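You operate a simulated robot arm through the tools that you are given. There is no shell and no other tool. Be economical: measure what you need, move in short steps, check, and stop when the job is done.

You are at the controls of a simulated robot arm. One attempt, no reset.

## Task
Put the yellow plug from the rack bench in the black band pot.

It is judged by the outcome, as a careful person would: the job done as asked, and still so three seconds after it is handed in. It fails if anything else is knocked over, pushed out of place, dropped, spilled or broken.

## Robot
A 7-joint arm with a two-finger parallel gripper, fixed in place. Base frame: the origin is at the foot of the arm, x ahead of it, y to its left, z up; the work surface is at about z = 797. Readings come in mm, degrees, newtons and seconds.
With the tool pointing down near the work surface it reaches from about 220 to 680 mm from the base axis. Its first joint turns from -66.0 to 66.0 degrees. Payload 2.4 kg.
The TCP is the grasp point between the finger pads, 30 mm short of the fingertips. In the tool frame z runs along the fingers and y along their closing line. Largest opening 94 mm; finger width 28, thickness 10; the body of the gripper, 50 by 96 mm, starts 55 mm behind the TCP.
Orientation is that of the tool frame in the base frame, as [roll, pitch, yaw] about the fixed x, y, z axes, in that order (R = Rz(yaw) Ry(pitch) Rx(roll)). With the fingers straight down and closing along the base's y, the tool's x points along the base's -x, its y along +y and its z along -z.

## Interface
- The arm moves only by the tool drive_tool. Its argument "moves" is a list that holds one entry, the list of rows, each a list of 5 numbers: the closure in counts, from 0 (fully open) to 255 (shut), then the shift along the tool's x, y, z in units of 100 mm (1.0 is 100 mm), then the turn about the tool's z in units of 60 degrees (1.0 is 60 degrees). In form: [[[hand, dx, dy, dz, spin], ...]]. A call has 1 to 20 rows; each row is the pose to reach, as a shift and turn from the pose commanded when the call began, along the tool's axes at that moment. A call with a number of a shift or a turn outside -1 to 1 is refused whole. A row lasts 0.2 s, in which the tool goes at most 50 mm and 8.6 degrees; a call with a longer step from one row to the next is refused whole, and so is a gripper value outside its range. Where a pose cannot be reached the arm comes as near as it can. A force on the tool above 40 N (or 10 N above the force at the start of the call, whichever is more), or a blocked arm, ends the call early, and 0.2 s more pass. The fingers move at their own pace (about 153 mm/s each) and stop on an object; they squeeze with about 37 N. The grip force told is the motor's: it shows also when the fingers shut on nothing. Time passes only in rows, and 0.2 s behind the last, so rows that repeat a pose let the fingers close. The reply holds the time, the measured pose of the TCP, the force on the tool along the base axes, the opening and the grip force, in the units named above and with some noise, and new pictures: "pictures" is both (left out), scene, wrist or none.
- Cameras (640 x 400 px; columns grow to the right, rows downward): "scene" is fixed at [22.8, 465.7, 1443.7]; the picture's right is [-0.86, -0.51, 0.00], its down [-0.29, 0.50, -0.82] and it looks along [0.42, -0.70, -0.58] (base axes); focal length 362 px, centre (320, 200). "wrist" rides on the gripper at [-37, 0, -58] in the tool frame; the picture's right is [0.00, -1.00, 0.00], its down [0.97, 0.00, -0.24] and it looks along [0.24, 0.00, 0.97] (tool axes); focal length 218 px, centre (320, 200). There is no depth. A picture from a camera that has moved, and an enlarged one, comes with that camera's place and axes in the base frame and with its lens.
- close_up(camera, box): a new picture of the part [left, top, right, bottom] of that camera's present view, enlarged. The clock stands still meanwhile.
- hand_in(): hands the job in; it is judged then, once.

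Go step by step. Nothing tells you positions but the pictures and the camera data: compare them with the known pose of the tool, close in by small moves and look again before you grip or let go. The budget is 90 turns and 150 pictures, counting those below and the enlarged ones. Unless the task says otherwise, let go and move clear before handing in, and close with one line.

The tools are called after "Emit:" as name(argument=value, ...) on one line, values as JSON. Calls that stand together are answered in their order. drive_tool: Moves the arm, as the interface text tells. Its arguments: {"type":"object","properties":{"moves":{"type":"array"},"pictures":{"type":"string","enum":["both","scene","wrist","none"]}},"required":["moves"]} The other tools are called the same way: close_up (camera, box) takes an enlarged picture of a part of a camera's view; hand_in () hands the job in.

At the start:

```text
clock: 0.0
tool_pos: [379.1, -17.3, 1145.7]
ee_rot: [180.0, 0.0, 180.0]
contact_force: [0.0, 1.4, 0.5]
finger_gap: 94.0
finger_force: 0.1
```

scene: 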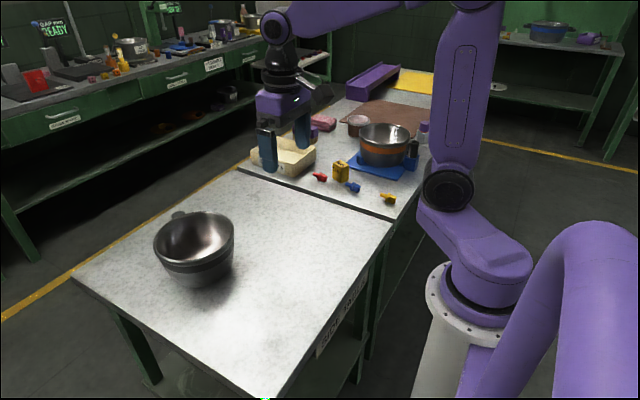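
wrist: 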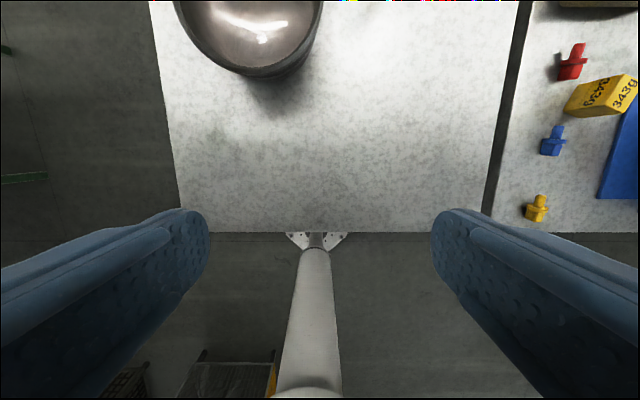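

I see a steel pot on the near table, another pot with an orange band on the far bench, and red, blue and yellow plugs beside it. I'll enlarge the views to read the labels and identify the pots.

Emit:
close_up(camera="scene", box=[230, 60, 450, 220])

Emit:
close_up(camera="scene", box=[130, 190, 400, 370])

Emit:
close_up(camera="scene", box=[0, 0, 300, 140])

Emit:
close_up(camera="wrist", box=[480, 0, 640, 240])

```text
2.50 times, centred on (340, 140) of scene
camera zoom: at [22.8, 465.7, 1443.7], right [-0.86, -0.51, 0.0], down [-0.29, 0.5, -0.82], along [0.42, -0.7, -0.58], focal length 904 px, centre (270, 350)
```

zoom: 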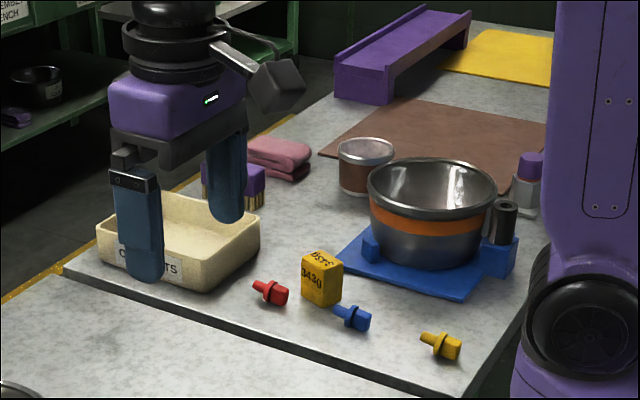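

```text
2.22 times, centred on (265, 280) of scene
camera zoom: at [22.8, 465.7, 1443.7], right [-0.86, -0.51, 0.0], down [-0.29, 0.5, -0.82], along [0.42, -0.7, -0.58], focal length 803 px, centre (442, 22)
```

zoom: 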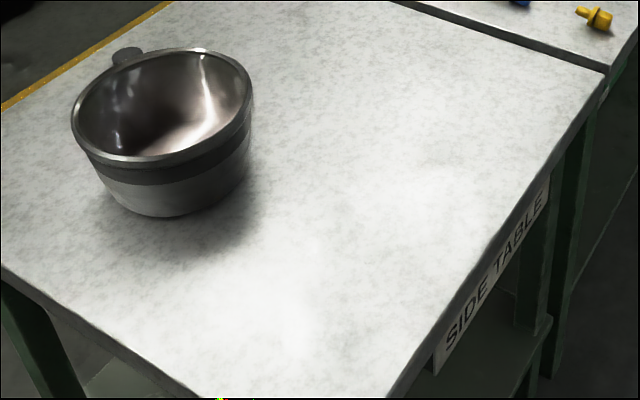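

```text
2.13 times, centred on (150, 70) of scene
camera zoom: at [22.8, 465.7, 1443.7], right [-0.86, -0.51, 0.0], down [-0.29, 0.5, -0.82], along [0.42, -0.7, -0.58], focal length 771 px, centre (683, 477)
```

zoom: 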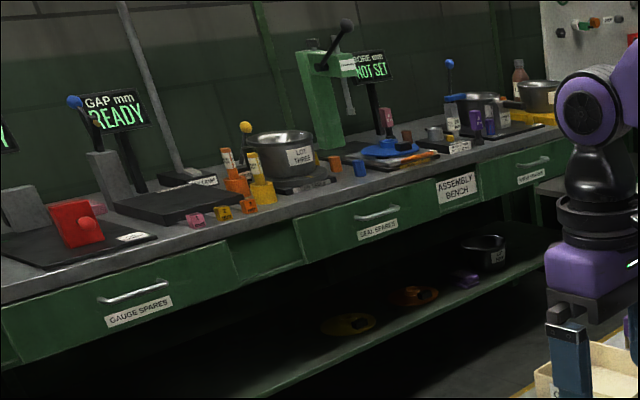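

```text
1.67 times, centred on (560, 120) of wrist
camera zoom: at [417.2, -17.2, 1203.5], right [0.0, -1.0, 0.0], down [-0.97, 0.0, 0.24], along [-0.24, 0.0, -0.97], focal length 364 px, centre (-80, 333)
```

zoom: 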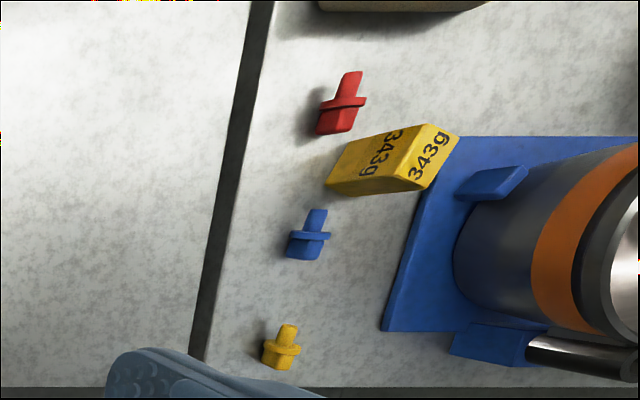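

The side-table pot has the dark (black) band, and the yellow plug lies at roughly (303, -424) on the neighbouring bench. I'll head over it in steps, staying high.

Emit:
drive_tool(moves=[[[0, 0.06, -0.33, 0, 0], [0, 0.12, -0.66, 0, 0], [0, 0.18, -1, 0, 0]]], pictures="none")

Emit:
drive_tool(moves=[[[0, 0.06, -0.33, 0.1, 0], [0, 0.12, -0.66, 0.2, 0], [0, 0.18, -1, 0.3, 0]]], pictures="none")

Emit:
drive_tool(moves=[[[0, 0.06, -0.33, 0.2, 0], [0, 0.12, -0.66, 0.4, 0], [0, 0.18, -1, 0.6, 0]]], pictures="both")

```text
clock: 0.8
tool_pos: [361.8, -117.8, 1145.0]
ee_rot: [180.0, 0.0, -179.9]
contact_force: [0.1, -0.6, 0.9]
finger_gap: 93.9
finger_force: 0.1
```

```text
clock: 1.6
tool_pos: [343.4, -218.8, 1116.2]
ee_rot: [-180.0, -0.1, -179.8]
contact_force: [0.1, 0.5, -0.5]
finger_gap: 94.2
finger_force: 0.1
```

```text
clock: 2.4
tool_pos: [326.6, -318.7, 1055.0]
ee_rot: [-179.9, 0.0, -179.9]
contact_force: [-0.2, -0.5, -0.3]
finger_gap: 94.0
finger_force: 0.0
camera wrist: at [363.3, -317.9, 1112.9], right [0.0, -1.0, 0.0], down [-0.97, 0.0, 0.24], along [-0.24, 0.0, -0.97], focal length 218 px, centre (320, 200)
```

scene: 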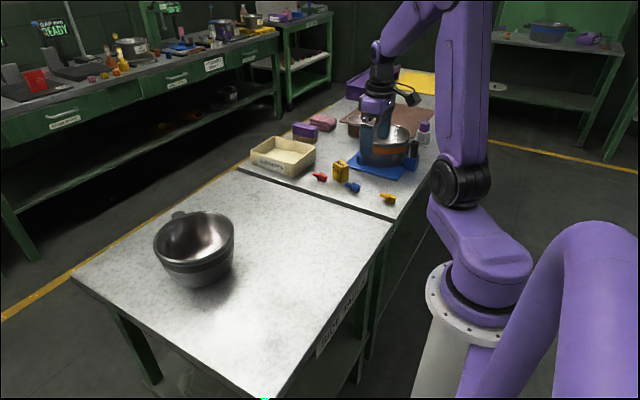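
wrist: 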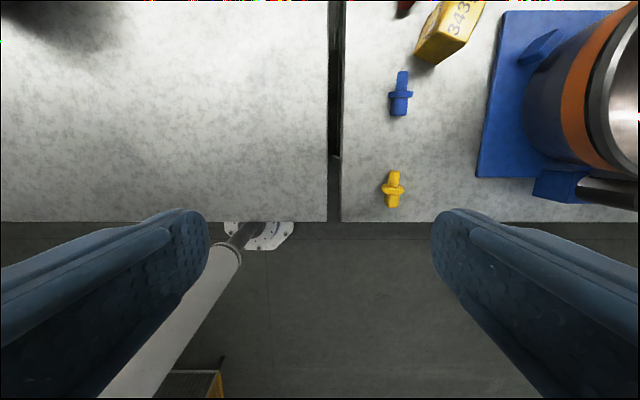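

The plug centre now reads (303, -422) with its axis along x and the square block at about x≈287. I'll go above it and lower for a better look.

Emit:
drive_tool(moves=[[[0, 0.12, -0.34, 0.15, 0], [0, 0.24, -0.68, 0.3, 0], [0, 0.36, -1, 0.5, 0], [0, 0.38, -1, 0.9, 0]]])

```text
clock: 3.4
tool_pos: [285.0, -419.2, 966.6]
ee_rot: [-179.9, -0.1, -180.0]
contact_force: [0.3, -0.8, -0.3]
finger_gap: 94.0
finger_force: 0.1
camera wrist: at [324.0, -418.2, 1024.2], right [0.0, -1.0, 0.0], down [-0.97, 0.0, 0.24], along [-0.24, 0.0, -0.97], focal length 218 px, centre (320, 200)
```

scene: 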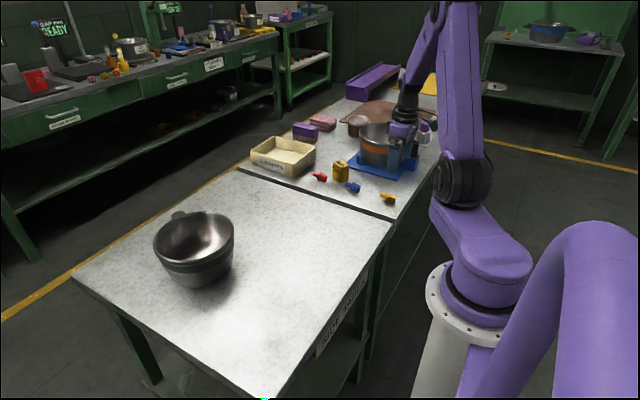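
wrist: 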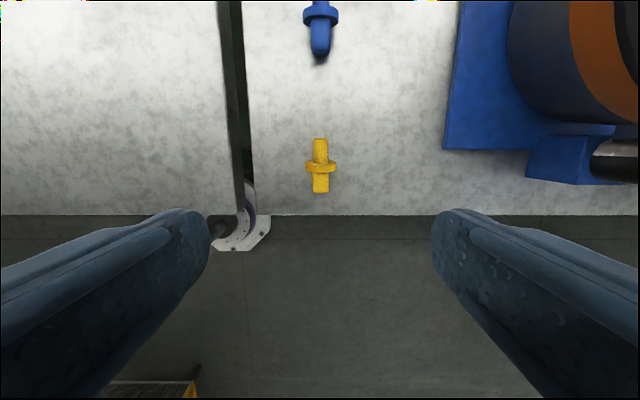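

The plug is centred under the tool at y≈-418.5, with the block from x≈279 to 298. I'll descend, shifting 3 mm back so the pads grip just the block.

Emit:
drive_tool(moves=[[[0, 0.03, 0.0, 0.4, 0], [0, 0.03, 0.0, 0.8, 0], [0, 0.03, 0.0, 1.0, 0]]])

```text
clock: 4.2
tool_pos: [284.3, -417.6, 866.3]
ee_rot: [180.0, 0.0, 179.9]
contact_force: [-0.4, -0.6, -0.6]
finger_gap: 94.1
finger_force: 0.0
camera wrist: at [322.0, -417.8, 923.9], right [0.0, -1.0, 0.0], down [-0.97, 0.0, 0.24], along [-0.24, 0.0, -0.97], focal length 218 px, centre (320, 200)
```

scene: 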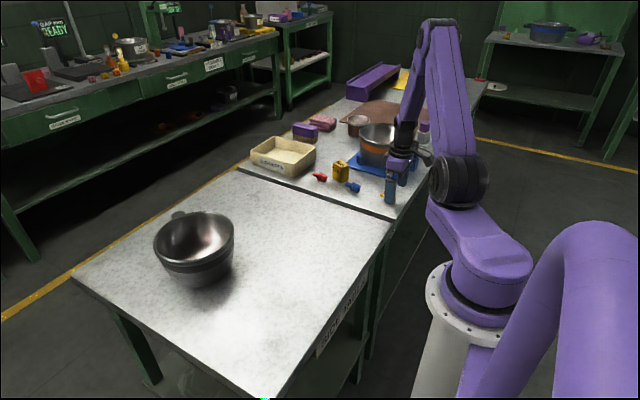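
wrist: 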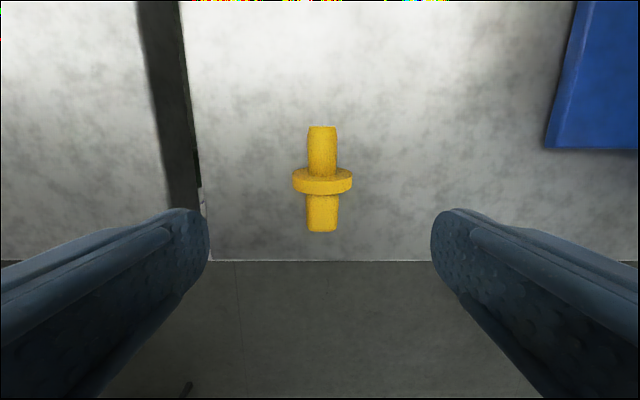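

Block spans x≈274–298 and is well centred between the fingers. Descending to fingertip height just above the bench.

Emit:
drive_tool(moves=[[[0, 0.015, 0.0, 0.2, 0], [0, 0.015, 0.0, 0.35, 0], [0, 0.015, 0, 0.35, 0]]])

```text
clock: 5.0
tool_pos: [283.4, -419.1, 831.6]
ee_rot: [-180.0, 0.1, -180.0]
contact_force: [-0.7, 0.2, 0.0]
finger_gap: 94.0
finger_force: 0.1
camera wrist: at [321.2, -417.6, 888.5], right [0.0, -1.0, 0.0], down [-0.97, 0.0, 0.24], along [-0.24, 0.0, -0.97], focal length 218 px, centre (320, 200)
```

scene: 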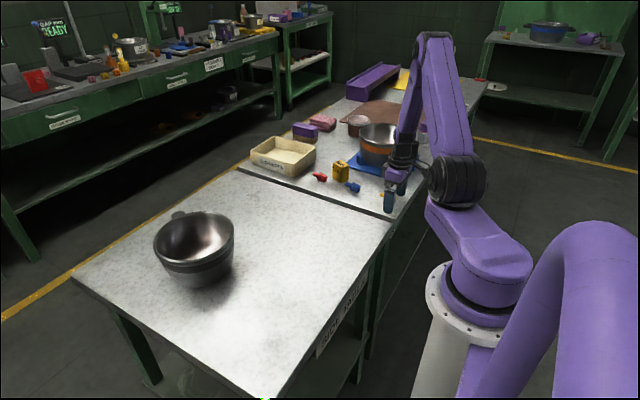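
wrist: 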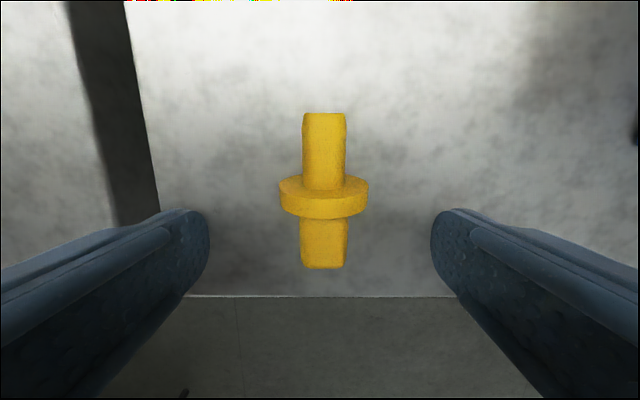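

Aligned, though the finger's front edge would touch the flange; I'll back off 5 mm in x and then close.

Emit:
drive_tool(moves=[[[0, 0.05, 0.0, 0.0, 0], [0, 0.05, 0.0, 0, 0], [255, 0.05, 0, 0, 0], [255, 0.05, 0, 0, 0], [255, 0.05, 0, 0, 0], [255, 0.05, 0, 0, 0]]])

```text
clock: 6.4
tool_pos: [279.2, -418.8, 830.9]
ee_rot: [-179.9, 0.0, 179.9]
contact_force: [-0.5, -1.1, 0.0]
finger_gap: 14.5
finger_force: 36.5
camera wrist: at [316.1, -417.6, 888.5], right [0.0, -1.0, 0.0], down [-0.97, 0.0, 0.24], along [-0.24, 0.0, -0.97], focal length 218 px, centre (320, 200)
```

scene: 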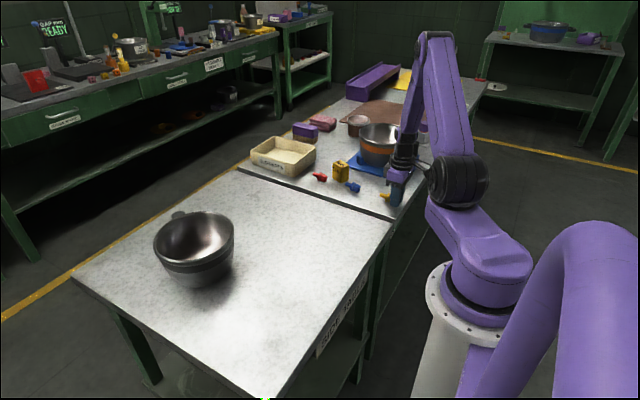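
wrist: 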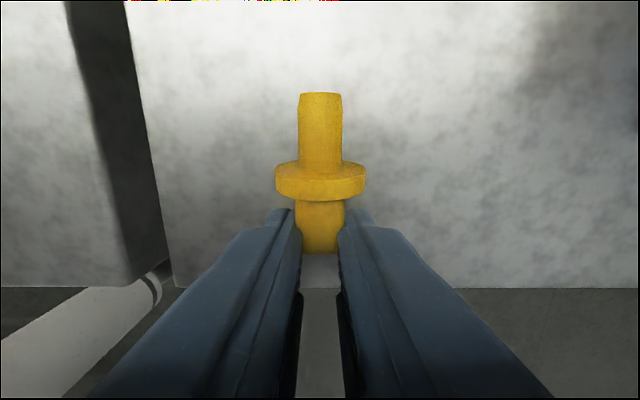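

Plug is gripped (gap 14.5 mm). Lifting straight up and checking it comes along.

Emit:
drive_tool(moves=[[[255, 0, 0.0, -0.15, 0], [255, 0, 0.0, -0.45, 0], [255, 0, 0, -0.75, 0], [255, 0, 0, -1, 0]]], pictures="none")

Emit:
drive_tool(moves=[[[255, 0, 0.0, -0.3, 0], [255, 0, 0.0, -0.6, 0], [255, 0, 0, -1, 0]]])

```text
clock: 7.4
tool_pos: [278.3, -416.9, 931.9]
ee_rot: [-180.0, 0.0, -180.0]
contact_force: [0.4, 0.9, 0.0]
finger_gap: 14.5
finger_force: 37.3
```

```text
clock: 8.2
tool_pos: [278.5, -418.3, 1031.0]
ee_rot: [-180.0, 0.0, 179.9]
contact_force: [0.7, -0.5, 0.3]
finger_gap: 14.2
finger_force: 36.9
camera wrist: at [315.6, -417.0, 1089.1], right [0.0, -1.0, 0.0], down [-0.97, 0.0, 0.24], along [-0.24, 0.0, -0.97], focal length 218 px, centre (320, 200)
```

scene: 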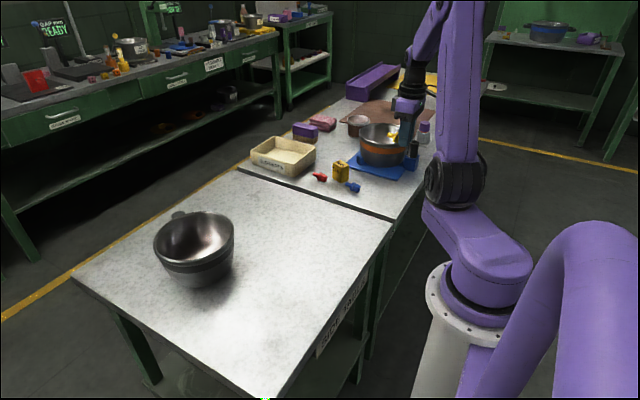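
wrist: 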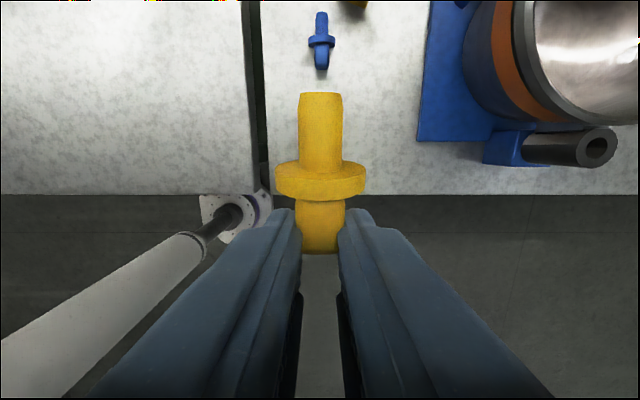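

The plug is held firmly. Carrying it at this height toward the black-band pot, estimated near (595, 70).

Emit:
drive_tool(moves=[[[255, -0.15, 0.33, 0, 0], [255, -0.3, 0.66, 0, 0], [255, -0.44, 0.98, 0, 0]]], pictures="none")

Emit:
drive_tool(moves=[[[255, -0.15, 0.33, 0, 0], [255, -0.3, 0.66, 0, 0], [255, -0.44, 0.98, 0, 0]]], pictures="none")

Emit:
drive_tool(moves=[[[255, -0.15, 0.33, 0, 0], [255, -0.3, 0.66, 0, 0], [255, -0.44, 0.98, 0, 0]]], pictures="none")

Emit:
drive_tool(moves=[[[255, -0.15, 0.33, 0, 0], [255, -0.3, 0.66, 0, 0], [255, -0.44, 0.98, 0, 0]]], pictures="none")

Emit:
drive_tool(moves=[[[255, -0.15, 0.33, 0, 0], [255, -0.3, 0.66, 0, 0], [255, -0.44, 0.98, 0, 0]]])

```text
clock: 9.0
tool_pos: [321.7, -319.3, 1030.5]
ee_rot: [-179.9, 0.0, -179.9]
contact_force: [-0.8, -0.2, -0.2]
finger_gap: 14.6
finger_force: 37.5
```

```text
clock: 9.8
tool_pos: [368.0, -221.5, 1030.7]
ee_rot: [-180.0, 0.1, 180.0]
contact_force: [-0.6, 0.2, -0.3]
finger_gap: 14.0
finger_force: 36.8
```

```text
clock: 10.6
tool_pos: [411.2, -123.1, 1032.4]
ee_rot: [180.0, 0.0, -179.9]
contact_force: [0.9, 0.6, -0.2]
finger_gap: 14.7
finger_force: 37.2
```

```text
clock: 11.4
tool_pos: [455.0, -26.0, 1030.1]
ee_rot: [180.0, 0.0, -179.9]
contact_force: [-0.5, -0.2, 0.0]
finger_gap: 14.5
finger_force: 36.7
```

```text
clock: 12.2
tool_pos: [497.6, 71.4, 1029.7]
ee_rot: [180.0, 0.1, -179.9]
contact_force: [0.1, 0.9, -0.2]
finger_gap: 14.6
finger_force: 36.7
camera wrist: at [535.0, 73.2, 1088.0], right [0.0, -1.0, 0.0], down [-0.97, 0.0, 0.24], along [-0.24, 0.0, -0.97], focal length 218 px, centre (320, 200)
```

scene: 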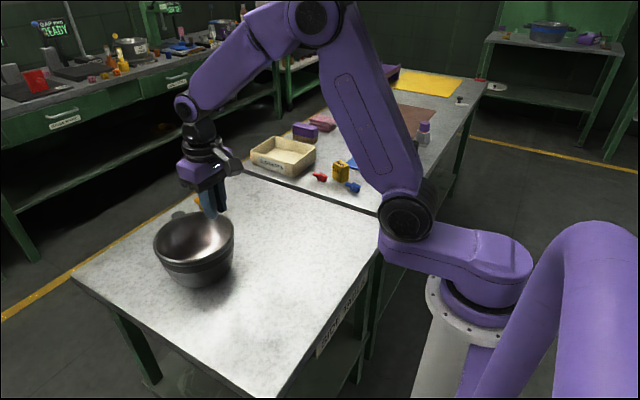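
wrist: 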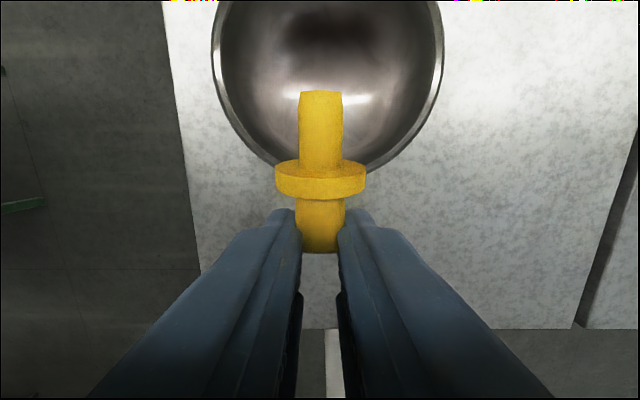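

The pot rim centre is at about (602, 66), radius ~95 mm. I'll move over it so the plug sits above the middle, then check.

Emit:
drive_tool(moves=[[[255, -0.3, -0.02, 0, 0], [255, -0.6, -0.04, 0, 0], [255, -0.85, -0.05, 0, 0], [255, -0.85, -0.05, 0.4, 0]]])

```text
clock: 13.2
tool_pos: [584.0, 67.2, 990.3]
ee_rot: [-180.0, 0.0, -179.9]
contact_force: [-0.4, -0.5, -1.1]
finger_gap: 14.4
finger_force: 37.2
camera wrist: at [621.2, 67.8, 1048.4], right [0.0, -1.0, 0.0], down [-0.97, 0.0, 0.24], along [-0.24, 0.0, -0.97], focal length 218 px, centre (320, 200)
```

scene: 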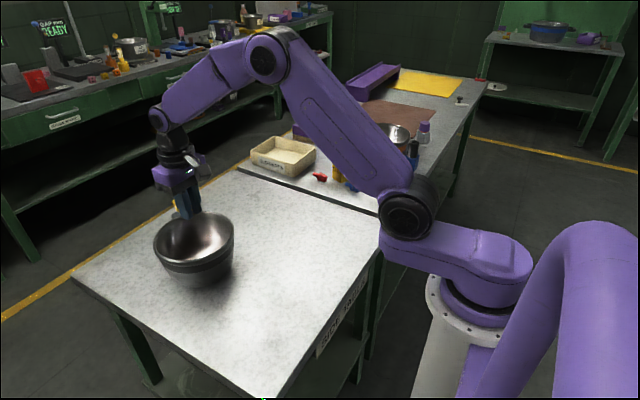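
wrist: 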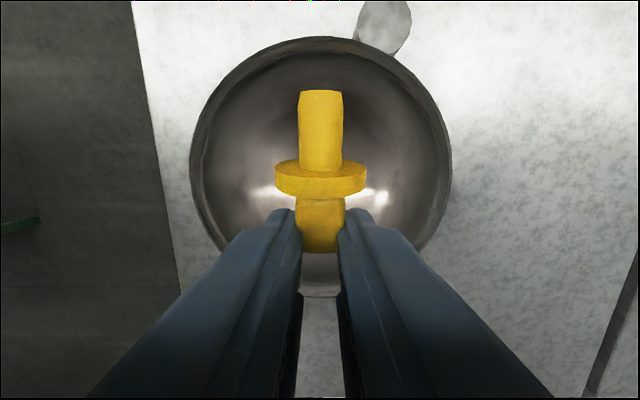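

Rim centre refined to (592, 67). I'll shift back 10 mm and lower into the pot in steps.

Emit:
drive_tool(moves=[[[255, 0.1, 0, 0, 0], [255, 0.1, 0, 0.3, 0], [255, 0.1, 0, 0.6, 0], [255, 0.1, 0, 0.8, 0], [255, 0.1, 0, 0.95, 0]]])

```text
clock: 14.4
tool_pos: [572.9, 67.7, 893.9]
ee_rot: [-179.9, 0.0, -180.0]
contact_force: [0.6, -0.4, 0.0]
finger_gap: 14.2
finger_force: 37.1
camera wrist: at [611.2, 68.1, 953.2], right [0.0, -1.0, 0.0], down [-0.97, 0.0, 0.24], along [-0.24, 0.0, -0.97], focal length 218 px, centre (320, 200)
```

scene: 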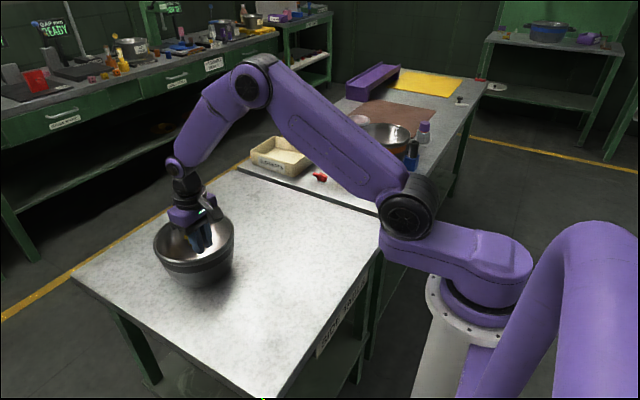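
wrist: 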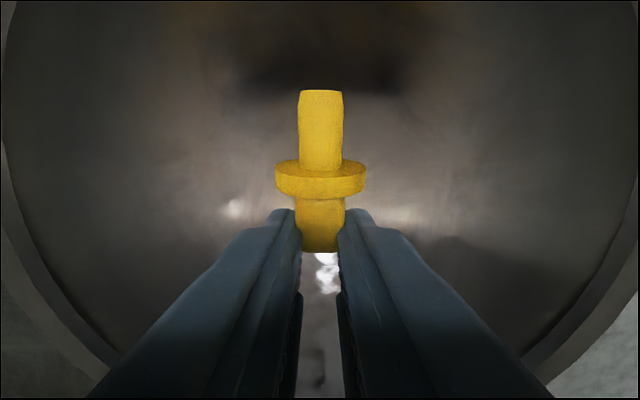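

The fingers are inside the pot, clear of the walls. Lowering gently toward the floor.

Emit:
drive_tool(moves=[[[255, 0, 0, 0.12, 0], [255, 0, 0, 0.24, 0], [255, 0, 0, 0.34, 0], [255, 0, 0, 0.42, 0], [255, 0, 0, 0.48, 0]]])

```text
clock: 15.6
tool_pos: [573.0, 66.2, 847.1]
ee_rot: [180.0, -0.1, 179.9]
contact_force: [0.5, 0.7, -0.1]
finger_gap: 14.4
finger_force: 36.2
camera wrist: at [610.8, 67.7, 905.3], right [0.0, -1.0, 0.0], down [-0.97, 0.0, 0.24], along [-0.24, 0.0, -0.97], focal length 218 px, centre (320, 200)
```

scene: 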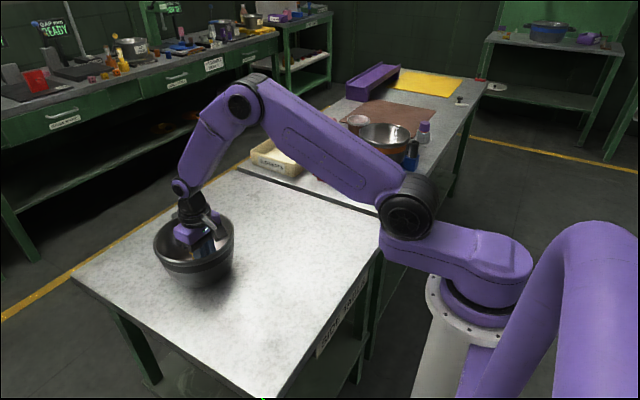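
wrist: 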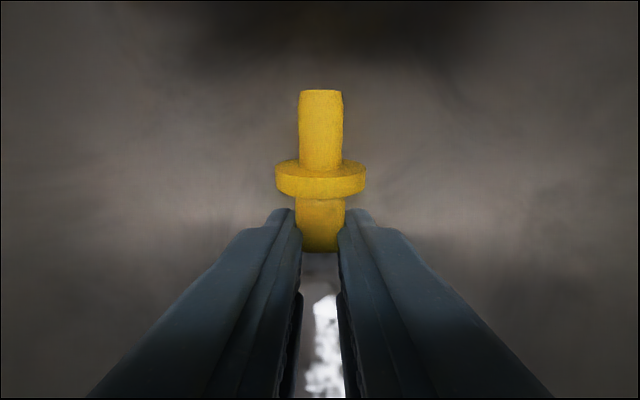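

Still no contact; the plug is ~10–15 mm above the floor. Lower 6 mm more, then open partway so the fingers stay off the walls.

Emit:
drive_tool(moves=[[[255, 0, 0, 0.03, 0], [255, 0, 0, 0.06, 0], [255, 0, 0, 0.06, 0], [130, 0, 0, 0.06, 0], [130, 0, 0, 0.06, 0], [130, 0, 0, 0.06, 0]]])

```text
clock: 17.0
tool_pos: [572.4, 66.0, 841.7]
ee_rot: [180.0, 0.0, -180.0]
contact_force: [0.5, -0.1, -0.2]
finger_gap: 45.9
finger_force: 0.0
camera wrist: at [610.6, 67.9, 899.8], right [0.0, -1.0, 0.0], down [-0.97, 0.0, 0.24], along [-0.24, 0.0, -0.97], focal length 218 px, centre (320, 200)
```

scene: 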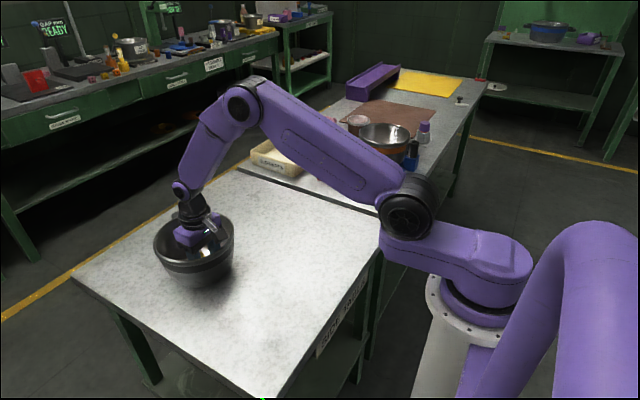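
wrist: 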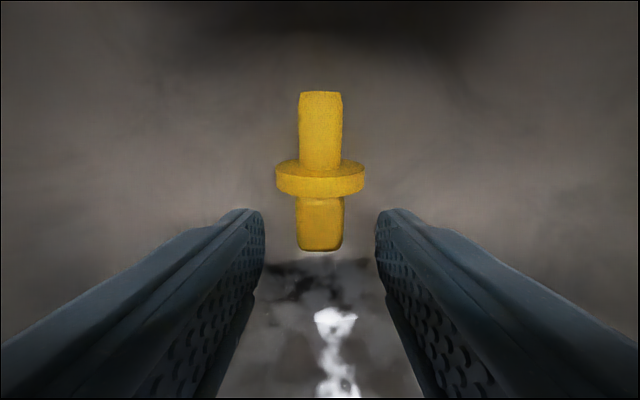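

The plug is released in the pot and the fingers are clear of it. Raising straight up and out.

Emit:
drive_tool(moves=[[[130, 0, 0, -0.15, 0], [130, 0, 0, -0.45, 0], [130, 0, 0, -0.75, 0], [130, 0, 0, -1, 0]]], pictures="none")

Emit:
drive_tool(moves=[[[130, 0, 0, -0.3, 0], [130, 0, 0, -0.6, 0], [130, 0, 0, -1, 0]]])

```text
clock: 18.0
tool_pos: [573.2, 66.7, 941.5]
ee_rot: [-180.0, 0.1, 180.0]
contact_force: [0.4, -0.3, -0.6]
finger_gap: 45.9
finger_force: 0.0
```

```text
clock: 18.8
tool_pos: [573.3, 66.1, 1042.2]
ee_rot: [-179.9, 0.0, -180.0]
contact_force: [-0.5, 0.2, 0.2]
finger_gap: 46.1
finger_force: 0.1
camera wrist: at [609.8, 67.9, 1099.4], right [0.0, -1.0, 0.0], down [-0.97, 0.0, 0.24], along [-0.24, 0.0, -0.97], focal length 218 px, centre (320, 200)
```

scene: 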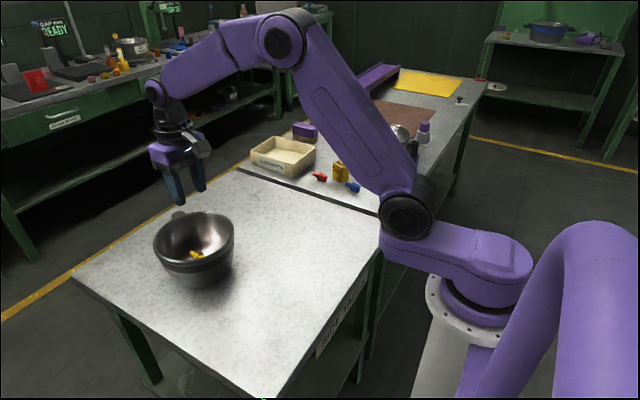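
wrist: 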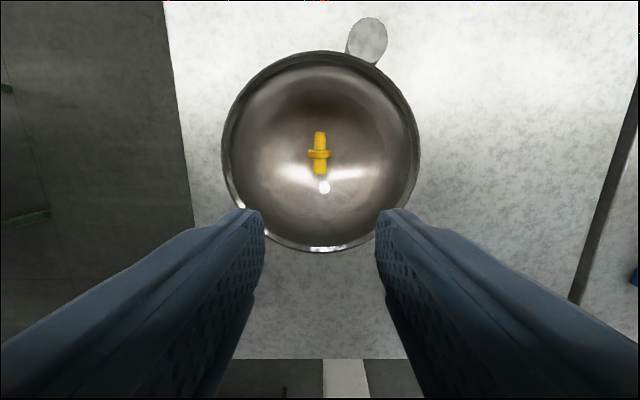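

The yellow plug lies in the middle of the black-band pot, the pot has not moved, and the arm is clear, so I'm handing in.

Emit:
hand_in()

```text
The job is handed in.
```

The yellow plug from the rack bench is in the black band pot on the side table; the last pictures show the pot where it was and nothing else disturbed.
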